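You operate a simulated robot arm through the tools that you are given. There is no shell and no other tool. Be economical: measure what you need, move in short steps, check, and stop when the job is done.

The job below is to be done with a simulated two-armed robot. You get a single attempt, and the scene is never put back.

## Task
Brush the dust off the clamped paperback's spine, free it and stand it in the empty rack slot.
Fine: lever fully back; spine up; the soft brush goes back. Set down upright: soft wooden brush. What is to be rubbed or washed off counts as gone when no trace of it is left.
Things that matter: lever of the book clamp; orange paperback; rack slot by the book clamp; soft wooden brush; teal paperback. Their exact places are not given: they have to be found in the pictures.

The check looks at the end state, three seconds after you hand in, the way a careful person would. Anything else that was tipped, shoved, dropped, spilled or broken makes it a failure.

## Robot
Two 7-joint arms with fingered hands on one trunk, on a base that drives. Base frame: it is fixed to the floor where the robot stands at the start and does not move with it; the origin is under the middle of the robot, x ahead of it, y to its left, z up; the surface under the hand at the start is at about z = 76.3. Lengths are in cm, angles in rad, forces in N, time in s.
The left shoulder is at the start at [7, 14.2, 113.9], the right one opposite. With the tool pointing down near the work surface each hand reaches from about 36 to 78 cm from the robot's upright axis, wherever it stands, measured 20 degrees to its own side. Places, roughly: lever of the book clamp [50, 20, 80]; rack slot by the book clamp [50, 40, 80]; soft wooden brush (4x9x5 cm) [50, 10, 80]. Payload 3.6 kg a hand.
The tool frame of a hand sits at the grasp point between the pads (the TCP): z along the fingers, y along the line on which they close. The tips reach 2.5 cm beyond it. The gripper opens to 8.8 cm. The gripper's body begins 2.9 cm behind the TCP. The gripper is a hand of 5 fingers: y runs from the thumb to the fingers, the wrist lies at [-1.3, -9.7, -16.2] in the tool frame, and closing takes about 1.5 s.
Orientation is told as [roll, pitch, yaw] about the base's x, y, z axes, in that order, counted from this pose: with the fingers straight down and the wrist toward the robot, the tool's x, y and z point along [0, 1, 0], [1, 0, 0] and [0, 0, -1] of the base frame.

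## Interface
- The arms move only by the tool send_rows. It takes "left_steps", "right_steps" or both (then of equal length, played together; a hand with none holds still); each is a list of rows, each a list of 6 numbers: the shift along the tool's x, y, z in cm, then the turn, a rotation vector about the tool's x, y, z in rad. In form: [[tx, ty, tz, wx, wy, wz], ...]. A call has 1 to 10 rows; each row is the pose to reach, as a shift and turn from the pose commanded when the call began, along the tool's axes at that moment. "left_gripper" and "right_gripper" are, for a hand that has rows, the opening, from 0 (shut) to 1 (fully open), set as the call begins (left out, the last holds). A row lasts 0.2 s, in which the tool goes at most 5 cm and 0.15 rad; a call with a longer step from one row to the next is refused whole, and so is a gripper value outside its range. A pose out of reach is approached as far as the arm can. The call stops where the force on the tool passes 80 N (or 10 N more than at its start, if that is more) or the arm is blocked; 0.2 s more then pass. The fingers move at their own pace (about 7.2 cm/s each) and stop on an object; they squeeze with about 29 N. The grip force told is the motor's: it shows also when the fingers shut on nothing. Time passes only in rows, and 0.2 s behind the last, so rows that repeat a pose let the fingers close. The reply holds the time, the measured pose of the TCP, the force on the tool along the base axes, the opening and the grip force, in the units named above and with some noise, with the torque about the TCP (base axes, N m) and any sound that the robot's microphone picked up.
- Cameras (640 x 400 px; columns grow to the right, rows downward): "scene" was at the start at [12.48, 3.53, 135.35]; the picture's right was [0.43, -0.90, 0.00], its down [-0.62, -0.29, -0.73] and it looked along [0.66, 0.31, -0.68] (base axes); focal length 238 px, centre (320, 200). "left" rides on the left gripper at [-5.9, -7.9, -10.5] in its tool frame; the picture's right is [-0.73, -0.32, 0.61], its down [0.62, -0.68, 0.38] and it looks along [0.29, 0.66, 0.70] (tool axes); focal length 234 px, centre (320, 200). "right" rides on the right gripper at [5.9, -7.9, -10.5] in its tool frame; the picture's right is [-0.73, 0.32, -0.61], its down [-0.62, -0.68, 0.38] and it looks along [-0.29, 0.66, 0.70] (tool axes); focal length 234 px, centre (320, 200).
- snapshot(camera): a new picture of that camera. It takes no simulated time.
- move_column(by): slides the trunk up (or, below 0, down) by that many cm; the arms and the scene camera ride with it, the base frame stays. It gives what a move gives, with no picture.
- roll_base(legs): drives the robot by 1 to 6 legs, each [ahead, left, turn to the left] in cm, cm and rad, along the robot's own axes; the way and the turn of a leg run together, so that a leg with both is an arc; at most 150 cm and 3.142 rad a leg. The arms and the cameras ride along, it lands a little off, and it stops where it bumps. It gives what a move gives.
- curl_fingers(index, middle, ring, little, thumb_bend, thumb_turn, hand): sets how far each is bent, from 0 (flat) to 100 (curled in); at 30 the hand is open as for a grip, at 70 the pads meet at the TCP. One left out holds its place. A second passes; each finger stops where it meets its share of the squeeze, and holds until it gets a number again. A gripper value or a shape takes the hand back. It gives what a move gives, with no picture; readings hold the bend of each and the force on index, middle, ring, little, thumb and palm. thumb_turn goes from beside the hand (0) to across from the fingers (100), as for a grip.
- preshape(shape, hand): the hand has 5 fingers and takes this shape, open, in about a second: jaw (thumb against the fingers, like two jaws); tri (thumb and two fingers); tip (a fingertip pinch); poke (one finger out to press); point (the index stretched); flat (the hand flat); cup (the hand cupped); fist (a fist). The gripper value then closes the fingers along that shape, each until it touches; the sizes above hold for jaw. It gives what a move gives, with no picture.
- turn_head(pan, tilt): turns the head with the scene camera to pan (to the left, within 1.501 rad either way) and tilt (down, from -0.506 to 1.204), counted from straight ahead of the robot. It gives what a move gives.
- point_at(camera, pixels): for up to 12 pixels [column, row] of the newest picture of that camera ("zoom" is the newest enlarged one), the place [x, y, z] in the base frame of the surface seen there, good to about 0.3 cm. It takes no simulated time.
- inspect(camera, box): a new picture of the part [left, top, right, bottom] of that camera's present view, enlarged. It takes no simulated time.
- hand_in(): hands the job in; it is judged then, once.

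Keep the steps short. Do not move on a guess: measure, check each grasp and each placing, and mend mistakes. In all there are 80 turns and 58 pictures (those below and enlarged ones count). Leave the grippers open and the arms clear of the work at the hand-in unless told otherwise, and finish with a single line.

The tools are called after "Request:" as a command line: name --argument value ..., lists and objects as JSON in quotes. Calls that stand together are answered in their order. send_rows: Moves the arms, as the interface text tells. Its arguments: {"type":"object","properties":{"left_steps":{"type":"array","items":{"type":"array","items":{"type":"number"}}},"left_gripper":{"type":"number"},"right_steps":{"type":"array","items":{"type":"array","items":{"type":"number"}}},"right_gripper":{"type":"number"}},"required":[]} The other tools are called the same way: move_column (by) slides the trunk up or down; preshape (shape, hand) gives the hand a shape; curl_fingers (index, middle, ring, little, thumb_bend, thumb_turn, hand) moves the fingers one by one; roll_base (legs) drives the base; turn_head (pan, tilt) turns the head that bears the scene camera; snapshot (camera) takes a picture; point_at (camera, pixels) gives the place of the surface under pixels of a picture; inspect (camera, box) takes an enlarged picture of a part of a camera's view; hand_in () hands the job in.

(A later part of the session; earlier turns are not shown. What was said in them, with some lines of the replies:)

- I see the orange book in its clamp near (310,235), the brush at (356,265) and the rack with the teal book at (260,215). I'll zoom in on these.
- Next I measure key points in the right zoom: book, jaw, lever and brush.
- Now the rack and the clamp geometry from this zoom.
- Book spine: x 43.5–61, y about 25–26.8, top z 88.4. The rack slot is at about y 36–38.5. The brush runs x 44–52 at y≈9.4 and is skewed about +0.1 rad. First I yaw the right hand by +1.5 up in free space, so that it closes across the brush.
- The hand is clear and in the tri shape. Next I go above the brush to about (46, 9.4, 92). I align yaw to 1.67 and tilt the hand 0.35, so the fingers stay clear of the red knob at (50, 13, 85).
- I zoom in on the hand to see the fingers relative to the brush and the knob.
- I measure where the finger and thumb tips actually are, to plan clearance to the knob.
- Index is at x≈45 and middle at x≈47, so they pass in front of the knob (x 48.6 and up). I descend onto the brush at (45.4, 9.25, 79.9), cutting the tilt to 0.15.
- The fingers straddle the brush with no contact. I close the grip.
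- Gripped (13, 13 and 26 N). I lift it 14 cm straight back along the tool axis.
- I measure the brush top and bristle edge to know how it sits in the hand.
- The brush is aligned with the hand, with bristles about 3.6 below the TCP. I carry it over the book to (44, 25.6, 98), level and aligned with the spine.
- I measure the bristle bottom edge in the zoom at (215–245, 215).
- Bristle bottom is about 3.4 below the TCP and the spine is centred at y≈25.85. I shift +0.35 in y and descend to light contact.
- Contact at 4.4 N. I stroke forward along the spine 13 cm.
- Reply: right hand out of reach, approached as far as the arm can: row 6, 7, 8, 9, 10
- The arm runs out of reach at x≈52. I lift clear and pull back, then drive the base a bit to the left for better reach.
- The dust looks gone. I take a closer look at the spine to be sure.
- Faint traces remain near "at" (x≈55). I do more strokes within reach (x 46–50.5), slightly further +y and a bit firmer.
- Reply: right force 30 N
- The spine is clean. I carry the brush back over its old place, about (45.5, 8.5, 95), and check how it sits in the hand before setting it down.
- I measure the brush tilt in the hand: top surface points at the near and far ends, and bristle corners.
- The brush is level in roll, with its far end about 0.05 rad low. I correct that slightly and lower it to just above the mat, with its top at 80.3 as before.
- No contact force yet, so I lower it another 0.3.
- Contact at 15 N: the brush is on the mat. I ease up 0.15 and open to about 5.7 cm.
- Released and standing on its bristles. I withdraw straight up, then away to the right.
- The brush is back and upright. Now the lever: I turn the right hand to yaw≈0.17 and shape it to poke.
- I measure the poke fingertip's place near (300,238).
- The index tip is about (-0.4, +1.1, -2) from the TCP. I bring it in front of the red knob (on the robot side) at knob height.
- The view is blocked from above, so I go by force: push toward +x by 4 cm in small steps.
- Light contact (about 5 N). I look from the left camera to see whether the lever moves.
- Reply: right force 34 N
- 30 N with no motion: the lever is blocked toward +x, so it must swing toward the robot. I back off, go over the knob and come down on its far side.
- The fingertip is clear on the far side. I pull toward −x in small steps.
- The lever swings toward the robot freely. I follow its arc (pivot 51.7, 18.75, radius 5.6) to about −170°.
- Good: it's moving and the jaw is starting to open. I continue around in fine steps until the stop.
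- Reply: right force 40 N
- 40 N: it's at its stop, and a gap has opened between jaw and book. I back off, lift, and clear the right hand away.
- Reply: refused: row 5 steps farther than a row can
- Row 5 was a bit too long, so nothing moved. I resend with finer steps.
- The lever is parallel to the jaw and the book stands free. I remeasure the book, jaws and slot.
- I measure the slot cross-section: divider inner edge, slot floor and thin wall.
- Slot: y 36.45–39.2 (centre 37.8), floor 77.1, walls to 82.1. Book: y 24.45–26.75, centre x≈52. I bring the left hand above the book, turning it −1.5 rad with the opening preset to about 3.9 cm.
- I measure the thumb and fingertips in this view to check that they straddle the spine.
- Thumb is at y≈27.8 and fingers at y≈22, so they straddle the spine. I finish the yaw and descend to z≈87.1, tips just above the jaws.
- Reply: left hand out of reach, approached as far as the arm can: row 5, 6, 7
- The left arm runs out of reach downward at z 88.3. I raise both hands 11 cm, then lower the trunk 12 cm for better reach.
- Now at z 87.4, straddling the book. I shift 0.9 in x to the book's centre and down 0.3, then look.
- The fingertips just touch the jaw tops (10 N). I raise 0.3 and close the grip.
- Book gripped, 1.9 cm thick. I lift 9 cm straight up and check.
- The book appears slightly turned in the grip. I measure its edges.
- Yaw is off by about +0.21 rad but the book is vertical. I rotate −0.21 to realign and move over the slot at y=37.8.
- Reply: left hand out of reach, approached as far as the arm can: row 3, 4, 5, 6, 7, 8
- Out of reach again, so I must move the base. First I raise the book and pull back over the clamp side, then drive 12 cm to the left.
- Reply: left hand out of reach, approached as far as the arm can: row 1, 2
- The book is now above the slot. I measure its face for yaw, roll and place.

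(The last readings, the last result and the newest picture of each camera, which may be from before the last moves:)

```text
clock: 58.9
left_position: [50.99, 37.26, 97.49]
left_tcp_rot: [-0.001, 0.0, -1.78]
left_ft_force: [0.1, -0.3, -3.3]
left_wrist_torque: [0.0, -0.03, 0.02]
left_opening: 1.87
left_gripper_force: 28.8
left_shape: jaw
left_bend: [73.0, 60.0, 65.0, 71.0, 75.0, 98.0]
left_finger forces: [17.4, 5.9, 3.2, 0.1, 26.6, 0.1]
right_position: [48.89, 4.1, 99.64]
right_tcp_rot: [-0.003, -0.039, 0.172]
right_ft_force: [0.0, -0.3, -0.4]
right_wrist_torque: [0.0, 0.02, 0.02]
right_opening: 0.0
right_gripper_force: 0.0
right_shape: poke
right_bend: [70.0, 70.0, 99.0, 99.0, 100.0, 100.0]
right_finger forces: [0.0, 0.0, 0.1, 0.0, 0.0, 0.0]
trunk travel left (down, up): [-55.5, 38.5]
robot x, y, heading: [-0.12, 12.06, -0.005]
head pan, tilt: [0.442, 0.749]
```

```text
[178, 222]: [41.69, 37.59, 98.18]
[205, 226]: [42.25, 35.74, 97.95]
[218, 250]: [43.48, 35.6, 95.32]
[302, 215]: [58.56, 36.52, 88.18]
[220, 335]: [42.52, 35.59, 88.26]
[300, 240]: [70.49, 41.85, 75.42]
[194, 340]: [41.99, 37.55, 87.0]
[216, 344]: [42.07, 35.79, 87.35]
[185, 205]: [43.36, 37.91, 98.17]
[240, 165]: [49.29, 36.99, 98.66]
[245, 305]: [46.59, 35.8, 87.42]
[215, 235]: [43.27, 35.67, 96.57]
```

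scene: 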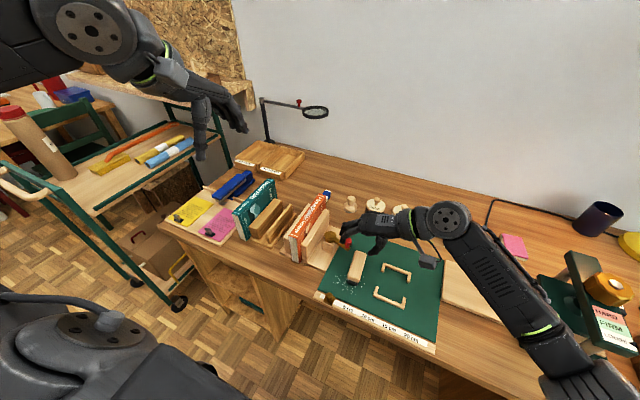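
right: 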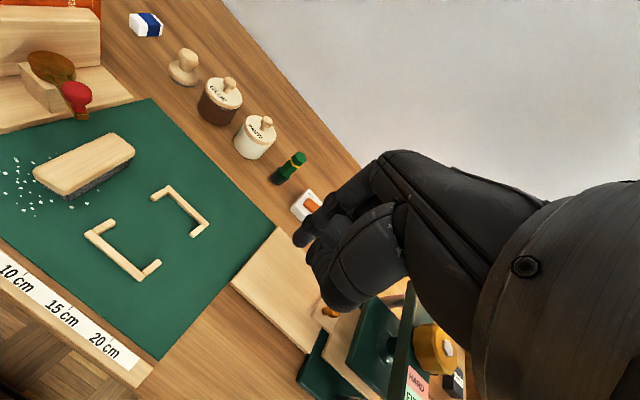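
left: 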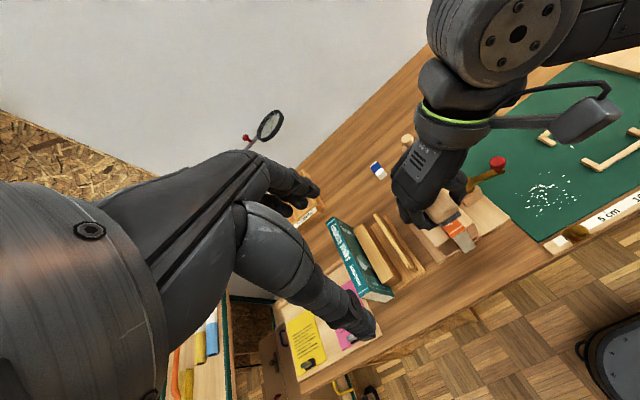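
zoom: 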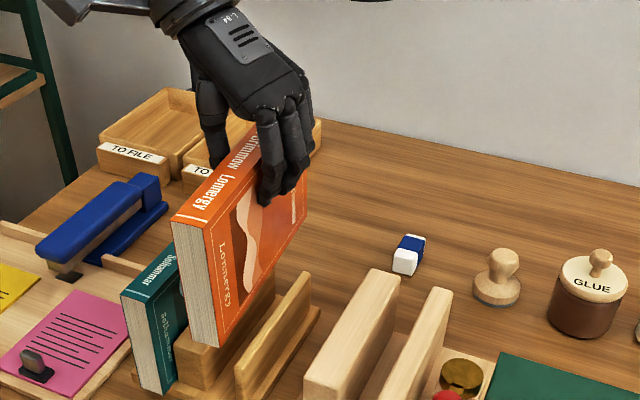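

Residual yaw is +0.055, roll vertical; the book's centre is at about (50.5, 37.17) and bottom z≈86.8. I correct to (51.8, 37.82) and lower to just above the walls (bottom ≈82.9).

Request:
send_rows --left_steps '[[0.5, -0.4, 0, 0, 0, 0.03], [1.14, -0.91, 0, 0, 0, 0.055], [1.14, -0.91, 1.5, 0, 0, 0.055], [1.14, -0.91, 3, 0, 0, 0.055], [1.14, -0.91, 3.9, 0, 0, 0.055], [1.14, -0.91, 3.9, 0, 0, 0.055]]'

Request:
inspect --camera "scene" --box '[270, 130, 370, 240]'

```text
clock: 60.3
left_position: [52.45, 37.98, 93.68]
left_tcp_rot: [-0.001, 0.001, -1.837]
left_ft_force: [-0.3, -0.1, -2.8]
left_wrist_torque: [0.0, 0.01, 0.0]
left_opening: 1.85
left_gripper_force: 29.2
left_shape: jaw
left_bend: [73.0, 60.0, 65.0, 71.0, 75.0, 98.0]
left_finger forces: [17.5, 5.9, 3.2, 0.0, 26.4, 0.0]
left hand out of reach, approached as far as the arm can: row 1, 2, 3
right_position: [48.99, 4.01, 99.73]
right_tcp_rot: [-0.004, -0.041, 0.171]
right_ft_force: [0.0, 0.9, 0.2]
right_wrist_torque: [0.0, -0.01, 0.01]
right_opening: 0.0
right_gripper_force: 0.0
right_shape: poke
right_bend: [70.0, 70.0, 99.0, 99.0, 100.0, 100.0]
right_finger forces: [0.1, 0.0, 0.1, 0.0, 0.0, 0.0]
trunk travel left (down, up): [-55.5, 38.5]
robot x, y, heading: [-0.36, 12.12, -0.002]
head pan, tilt: [0.442, 0.749]
```

```text
3.64 times, centred on (320, 185) of scene
```

zoom: 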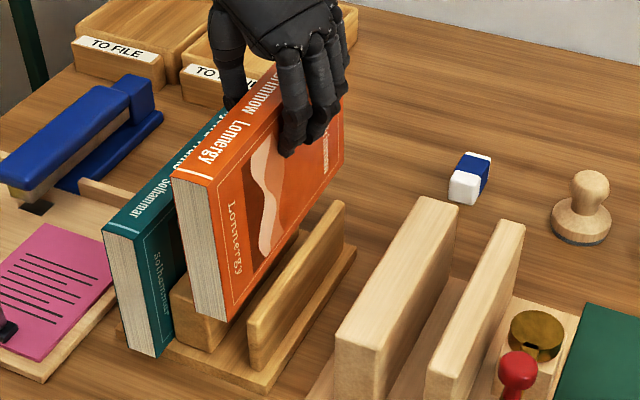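

I measure the book relative to the slot walls.

Request:
point_at --camera "zoom" --pixels '[[222, 200], [335, 130], [232, 305], [330, 185], [200, 310], [222, 318], [182, 190], [208, 190], [336, 206], [258, 298], [205, 345], [248, 345]]'

```text
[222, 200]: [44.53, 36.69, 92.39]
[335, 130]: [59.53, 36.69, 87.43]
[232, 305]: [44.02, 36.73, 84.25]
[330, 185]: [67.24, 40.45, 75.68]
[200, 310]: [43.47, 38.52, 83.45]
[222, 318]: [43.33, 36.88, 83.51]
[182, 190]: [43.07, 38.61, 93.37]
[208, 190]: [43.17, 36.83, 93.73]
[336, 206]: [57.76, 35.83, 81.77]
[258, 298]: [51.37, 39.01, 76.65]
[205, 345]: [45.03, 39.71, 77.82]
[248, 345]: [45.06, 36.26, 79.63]
```

The book is aligned with the slot (y 36.69–38.6 in 36.45–39.2). I shift +0.15 and lower slowly to TCP z≈87.6.

Request:
send_rows --left_steps '[[-0.04, -0.15, 0, 0, 0, 0], [-0.04, -0.15, 1, 0, 0, 0], [-0.04, -0.15, 2, 0, 0, 0], [-0.04, -0.15, 3, 0, 0, 0], [-0.04, -0.15, 4, 0, 0, 0], [-0.04, -0.15, 5, 0, 0, 0], [-0.04, -0.15, 5.7, 0, 0, 0], [-0.04, -0.15, 6.0, 0, 0, 0]]'

Request:
inspect --camera "scene" --box '[270, 130, 370, 240]'

```text
clock: 62.1
left_position: [52.31, 38.01, 87.54]
left_tcp_rot: [-0.001, 0.001, -1.836]
left_ft_force: [1.1, -0.2, -3.1]
left_wrist_torque: [-0.02, 0.02, 0.01]
left_opening: 1.88
left_gripper_force: 28.9
left_shape: jaw
left_bend: [73.0, 60.0, 65.0, 71.0, 75.0, 98.0]
left_finger forces: [17.4, 5.9, 3.2, 0.0, 26.6, 0.1]
right_position: [48.99, 4.12, 99.61]
right_tcp_rot: [-0.003, -0.041, 0.17]
right_ft_force: [0.1, 0.0, 0.1]
right_wrist_torque: [0.0, -0.03, 0.0]
right_opening: 0.03
right_gripper_force: 0.1
right_shape: poke
right_bend: [70.0, 70.0, 99.0, 99.0, 100.0, 100.0]
right_finger forces: [0.0, 0.1, 0.0, 0.1, 0.0, 0.0]
trunk travel left (down, up): [-55.5, 38.5]
robot x, y, heading: [0.01, 12.06, 0.002]
head pan, tilt: [0.442, 0.749]
```

```text
3.64 times, centred on (320, 185) of scene
```

zoom: 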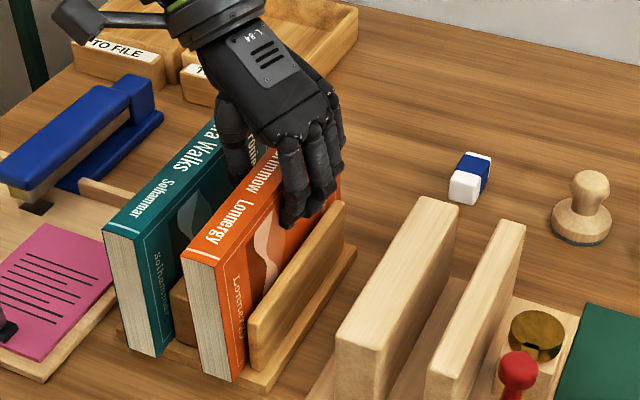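

It's in the slot between the walls, with its weight still on the hand. I lower in 0.1 steps until the floor is felt.

Request:
send_rows --left_steps '[[0, 0, 0.1, 0, 0, 0], [0, 0, 0.2, 0, 0, 0], [0, 0, 0.3, 0, 0, 0], [0, 0, 0.4, 0, 0, 0]]'

```text
clock: 63.1
left_position: [52.47, 37.97, 87.28]
left_tcp_rot: [-0.001, 0.001, -1.837]
left_ft_force: [0.2, 0.0, -1.3]
left_wrist_torque: [-0.03, 0.03, 0.02]
left_opening: 1.85
left_gripper_force: 29.1
left_shape: jaw
left_bend: [73.0, 60.0, 65.0, 71.0, 75.0, 98.0]
left_finger forces: [17.7, 6.0, 3.1, 0.1, 26.7, 0.0]
right_position: [48.88, 4.06, 99.66]
right_tcp_rot: [-0.004, -0.042, 0.171]
right_ft_force: [0.7, -0.5, -0.1]
right_wrist_torque: [-0.02, -0.01, 0.01]
right_opening: 0.0
right_gripper_force: 0.1
right_shape: poke
right_bend: [70.0, 70.0, 99.0, 99.0, 100.0, 100.0]
right_finger forces: [0.0, 0.0, 0.0, 0.0, 0.0, 0.0]
trunk travel left (down, up): [-55.5, 38.5]
robot x, y, heading: [0.01, 12.3, 0.004]
head pan, tilt: [0.442, 0.749]
```

Weight is coming off (−1.3 N). I go a little further.

Request:
send_rows --left_steps '[[0, 0, 0.1, 0, 0, 0], [0, 0, 0.2, 0, 0, 0]]'

```text
clock: 63.7
left_position: [52.13, 37.9, 87.29]
left_tcp_rot: [0.0, 0.002, -1.837]
left_ft_force: [2.2, -1.3, 6.5]
left_wrist_torque: [0.02, 0.01, -0.01]
left_opening: 1.9
left_gripper_force: 28.9
left_shape: jaw
left_bend: [73.0, 60.0, 65.0, 71.0, 76.0, 98.0]
left_finger forces: [18.6, 6.6, 3.6, 0.0, 27.9, 0.0]
right_position: [48.86, 3.96, 99.83]
right_tcp_rot: [-0.002, -0.039, 0.17]
right_ft_force: [-0.8, 0.5, -0.4]
right_wrist_torque: [-0.06, -0.02, 0.01]
right_opening: 0.0
right_gripper_force: 0.0
right_shape: poke
right_bend: [70.0, 70.0, 99.0, 99.0, 100.0, 100.0]
right_finger forces: [0.0, 0.0, 0.1, 0.1, 0.0, 0.0]
trunk travel left (down, up): [-55.5, 38.5]
robot x, y, heading: [0.15, 12.34, -0.0]
head pan, tilt: [0.442, 0.749]
```

Resting on the floor (6.5 N up). I open gently to about 3.5 cm so that the thumb stays clear of the teal book.

Request:
send_rows --left_steps '[[0, 0, 0, 0, 0, 0], [0, 0, 0, 0, 0, 0], [0, 0, 0, 0, 0, 0], [0, 0, 0, 0, 0, 0], [0, 0, 0, 0, 0, 0]]' --left_gripper 0.38

Request:
send_rows --left_steps '[[0, 0, -0.7, 0, 0, 0], [0, 0, -2, 0, 0, 0], [0, 0, -4, 0, 0, 0], [0, 0, -7, 0, 0, 0], [-2, 0, -10, 0, 0, 0], [-4, 0, -13, 0, 0, 0]]'

Request:
snapshot --camera "scene"

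```text
clock: 64.9
left_position: [52.35, 38.17, 87.04]
left_tcp_rot: [0.001, 0.001, -1.835]
left_ft_force: [0.3, -0.2, -0.2]
left_wrist_torque: [0.0, 0.02, -0.02]
left_opening: 3.3
left_gripper_force: 0.0
left_shape: jaw
left_bend: [74.0, 50.0, 47.0, 44.0, 73.0, 100.0]
left_finger forces: [0.0, 0.1, 0.1, 0.1, 0.1, 0.0]
right_position: [48.84, 4.04, 99.84]
right_tcp_rot: [-0.004, -0.039, 0.171]
right_ft_force: [0.0, 0.1, -0.9]
right_wrist_torque: [0.01, 0.03, 0.0]
right_opening: 0.0
right_gripper_force: 0.1
right_shape: poke
right_bend: [70.0, 70.0, 99.0, 99.0, 100.0, 100.0]
right_finger forces: [0.0, 0.0, 0.1, 0.0, 0.0, 0.1]
trunk travel left (down, up): [-55.5, 38.5]
robot x, y, heading: [-0.11, 12.1, 0.001]
head pan, tilt: [0.442, 0.749]
```

```text
clock: 66.3
left_position: [47.62, 38.26, 99.12]
left_tcp_rot: [0.005, 0.002, -1.833]
left_ft_force: [0.5, -0.6, 0.4]
left_wrist_torque: [0.02, -0.04, -0.03]
left_opening: 3.36
left_gripper_force: 0.0
left_shape: jaw
left_bend: [74.0, 50.0, 47.0, 44.0, 73.0, 100.0]
left_finger forces: [0.0, 0.1, 0.0, 0.0, 0.1, 0.0]
left hand out of reach, approached as far as the arm can: row 5, 6
right_position: [48.93, 3.96, 99.7]
right_tcp_rot: [-0.005, -0.041, 0.171]
right_ft_force: [-0.1, 0.2, 0.2]
right_wrist_torque: [-0.01, -0.03, -0.01]
right_opening: 0.0
right_gripper_force: 0.0
right_shape: poke
right_bend: [70.0, 70.0, 99.0, 99.0, 100.0, 100.0]
right_finger forces: [0.0, 0.1, 0.0, 0.0, 0.0, 0.0]
trunk travel left (down, up): [-55.5, 38.5]
robot x, y, heading: [-0.02, 12.1, -0.0]
head pan, tilt: [0.442, 0.749]
```

```text
5 pictures are left
```

scene: 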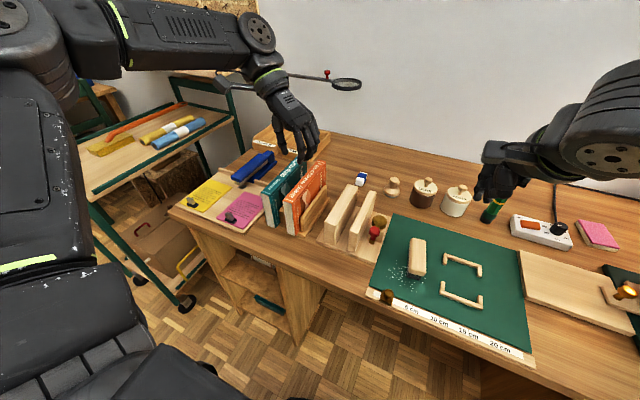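

The book stands in the slot, both books upright. I open and clear both hands.

Request:
send_rows --left_steps '[[-1.5, 0.4, -2, 0, 0, 0], [-3.0, 0.8, -4, 0, 0, 0], [-4.5, 1.2, -6, 0, 0, 0], [-6, 1.6, -7, 0, 0, 0], [-7.7, 2.1, -8, 0, 0, 0]]' --right_steps '[[-1.4, -1.4, -1.7, 0, 0, 0], [-2.8, -2.8, -3.4, 0, 0, 0], [-4.2, -4.2, -5, 0, 0, 0], [-5.6, -5.6, -6.7, 0, 0, 0], [-6.9, -6.95, -8.3, 0, 0, 0]]' --left_gripper 1

Request:
preshape --shape "jaw" --hand "right"

Request:
inspect --camera "scene" --box '[240, 130, 440, 300]'

Request:
inspect --camera "scene" --box '[250, 140, 340, 240]'

```text
clock: 67.5
left_position: [39.01, 36.51, 104.49]
left_tcp_rot: [0.002, 0.002, -1.834]
left_ft_force: [-0.1, 0.3, -0.1]
left_wrist_torque: [-0.01, 0.02, -0.04]
left_opening: 8.79
left_gripper_force: 0.0
left_shape: jaw
left_bend: [30.0, 30.0, 30.0, 30.0, 30.0, 98.0]
left_finger forces: [0.1, 0.0, 0.1, 0.0, 0.0, 0.0]
left hand out of reach, approached as far as the arm can: row 1, 2, 3, 4, 5
right_position: [42.86, -4.01, 107.72]
right_tcp_rot: [-0.002, -0.042, 0.171]
right_ft_force: [-1.0, 0.1, 0.3]
right_wrist_torque: [-0.01, -0.05, 0.0]
right_opening: 0.0
right_gripper_force: 0.1
right_shape: poke
right_bend: [70.0, 70.0, 99.0, 99.0, 100.0, 100.0]
right_finger forces: [0.0, 0.1, 0.0, 0.0, 0.0, 0.0]
trunk travel left (down, up): [-55.5, 38.5]
robot x, y, heading: [-0.05, 12.22, -0.002]
head pan, tilt: [0.442, 0.749]
```

```text
clock: 68.4
left_position: [39.04, 36.44, 104.38]
left_tcp_rot: [0.001, 0.002, -1.835]
left_ft_force: [-0.7, 0.3, -0.5]
left_wrist_torque: [-0.03, -0.01, 0.02]
left_opening: 8.76
left_gripper_force: 0.2
left_shape: jaw
left_bend: [30.0, 30.0, 30.0, 30.0, 30.0, 98.0]
left_finger forces: [0.1, 0.1, 0.0, 0.0, 0.1, 0.1]
right_position: [42.92, -4.0, 107.61]
right_tcp_rot: [-0.003, -0.04, 0.171]
right_ft_force: [-0.2, 0.3, 0.0]
right_wrist_torque: [0.0, -0.02, -0.02]
right_opening: 8.81
right_gripper_force: 0.0
right_shape: jaw
right_bend: [30.0, 30.0, 30.0, 30.0, 30.0, 98.0]
right_finger forces: [0.0, 0.0, 0.0, 0.0, 0.0, 0.0]
trunk travel left (down, up): [-55.5, 38.5]
robot x, y, heading: [0.32, 12.46, 0.003]
head pan, tilt: [0.442, 0.749]
```

```text
2.35 times, centred on (340, 215) of scene
```

zoom: 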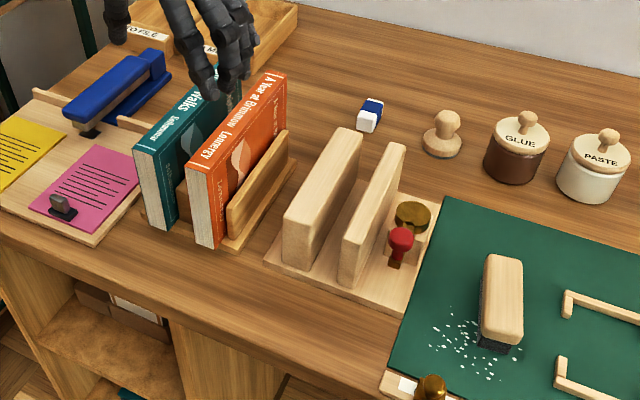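

```text
4.00 times, centred on (295, 190) of scene
```

zoom: 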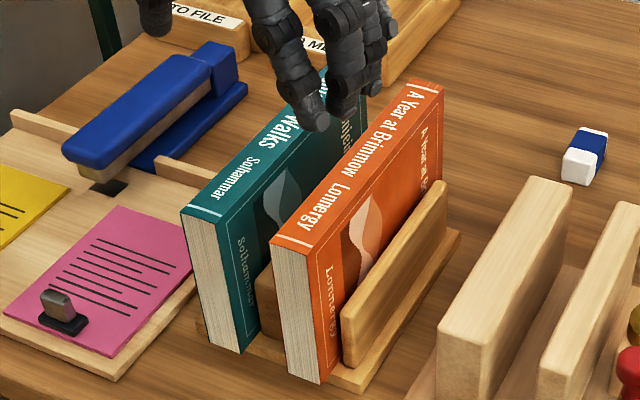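

I verify the book's seating from this zoom, and the lever angle from the scene picture.

Request:
point_at --camera "zoom" --pixels '[[275, 240], [308, 248], [412, 85], [440, 92], [318, 375], [292, 370], [325, 270], [330, 350], [190, 220], [236, 225]]'

Request:
inspect --camera "scene" --box '[360, 200, 440, 270]'

```text
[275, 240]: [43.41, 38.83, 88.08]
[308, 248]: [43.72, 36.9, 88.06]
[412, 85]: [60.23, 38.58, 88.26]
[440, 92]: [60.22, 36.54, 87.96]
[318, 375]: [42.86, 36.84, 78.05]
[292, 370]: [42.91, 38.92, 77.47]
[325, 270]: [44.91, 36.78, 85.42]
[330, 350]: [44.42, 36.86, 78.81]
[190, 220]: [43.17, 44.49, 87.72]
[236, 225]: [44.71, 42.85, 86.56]
```

```text
5.71 times, centred on (400, 235) of scene
```

zoom: 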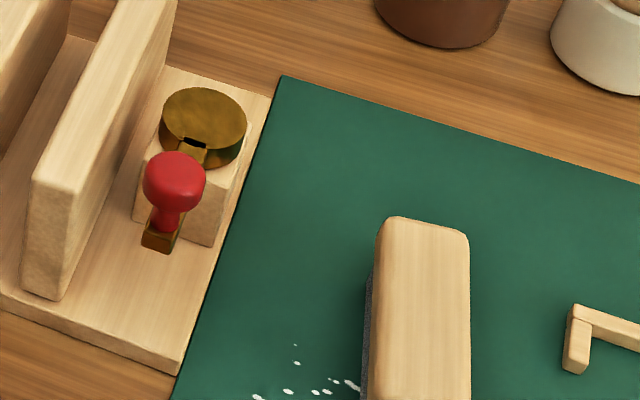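

Request:
point_at --camera "zoom" --pixels '[[175, 175], [203, 115], [155, 240]]'

```text
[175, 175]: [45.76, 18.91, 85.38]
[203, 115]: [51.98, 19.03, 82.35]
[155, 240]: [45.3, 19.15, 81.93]
```

The lever is at its stop, parallel to the jaw. The orange book is seated upright in the slot, spine up and clean. The brush is back on its bristles and both hands are open and clear, so I hand in.

Request:
hand_in

```text
The job is handed in.
```

The paperback's spine is brushed clean, the clamp lever is back at its stop, the book stands spine up in the rack slot, and the soft brush is upright on the mat within about a centimetre of where it started.
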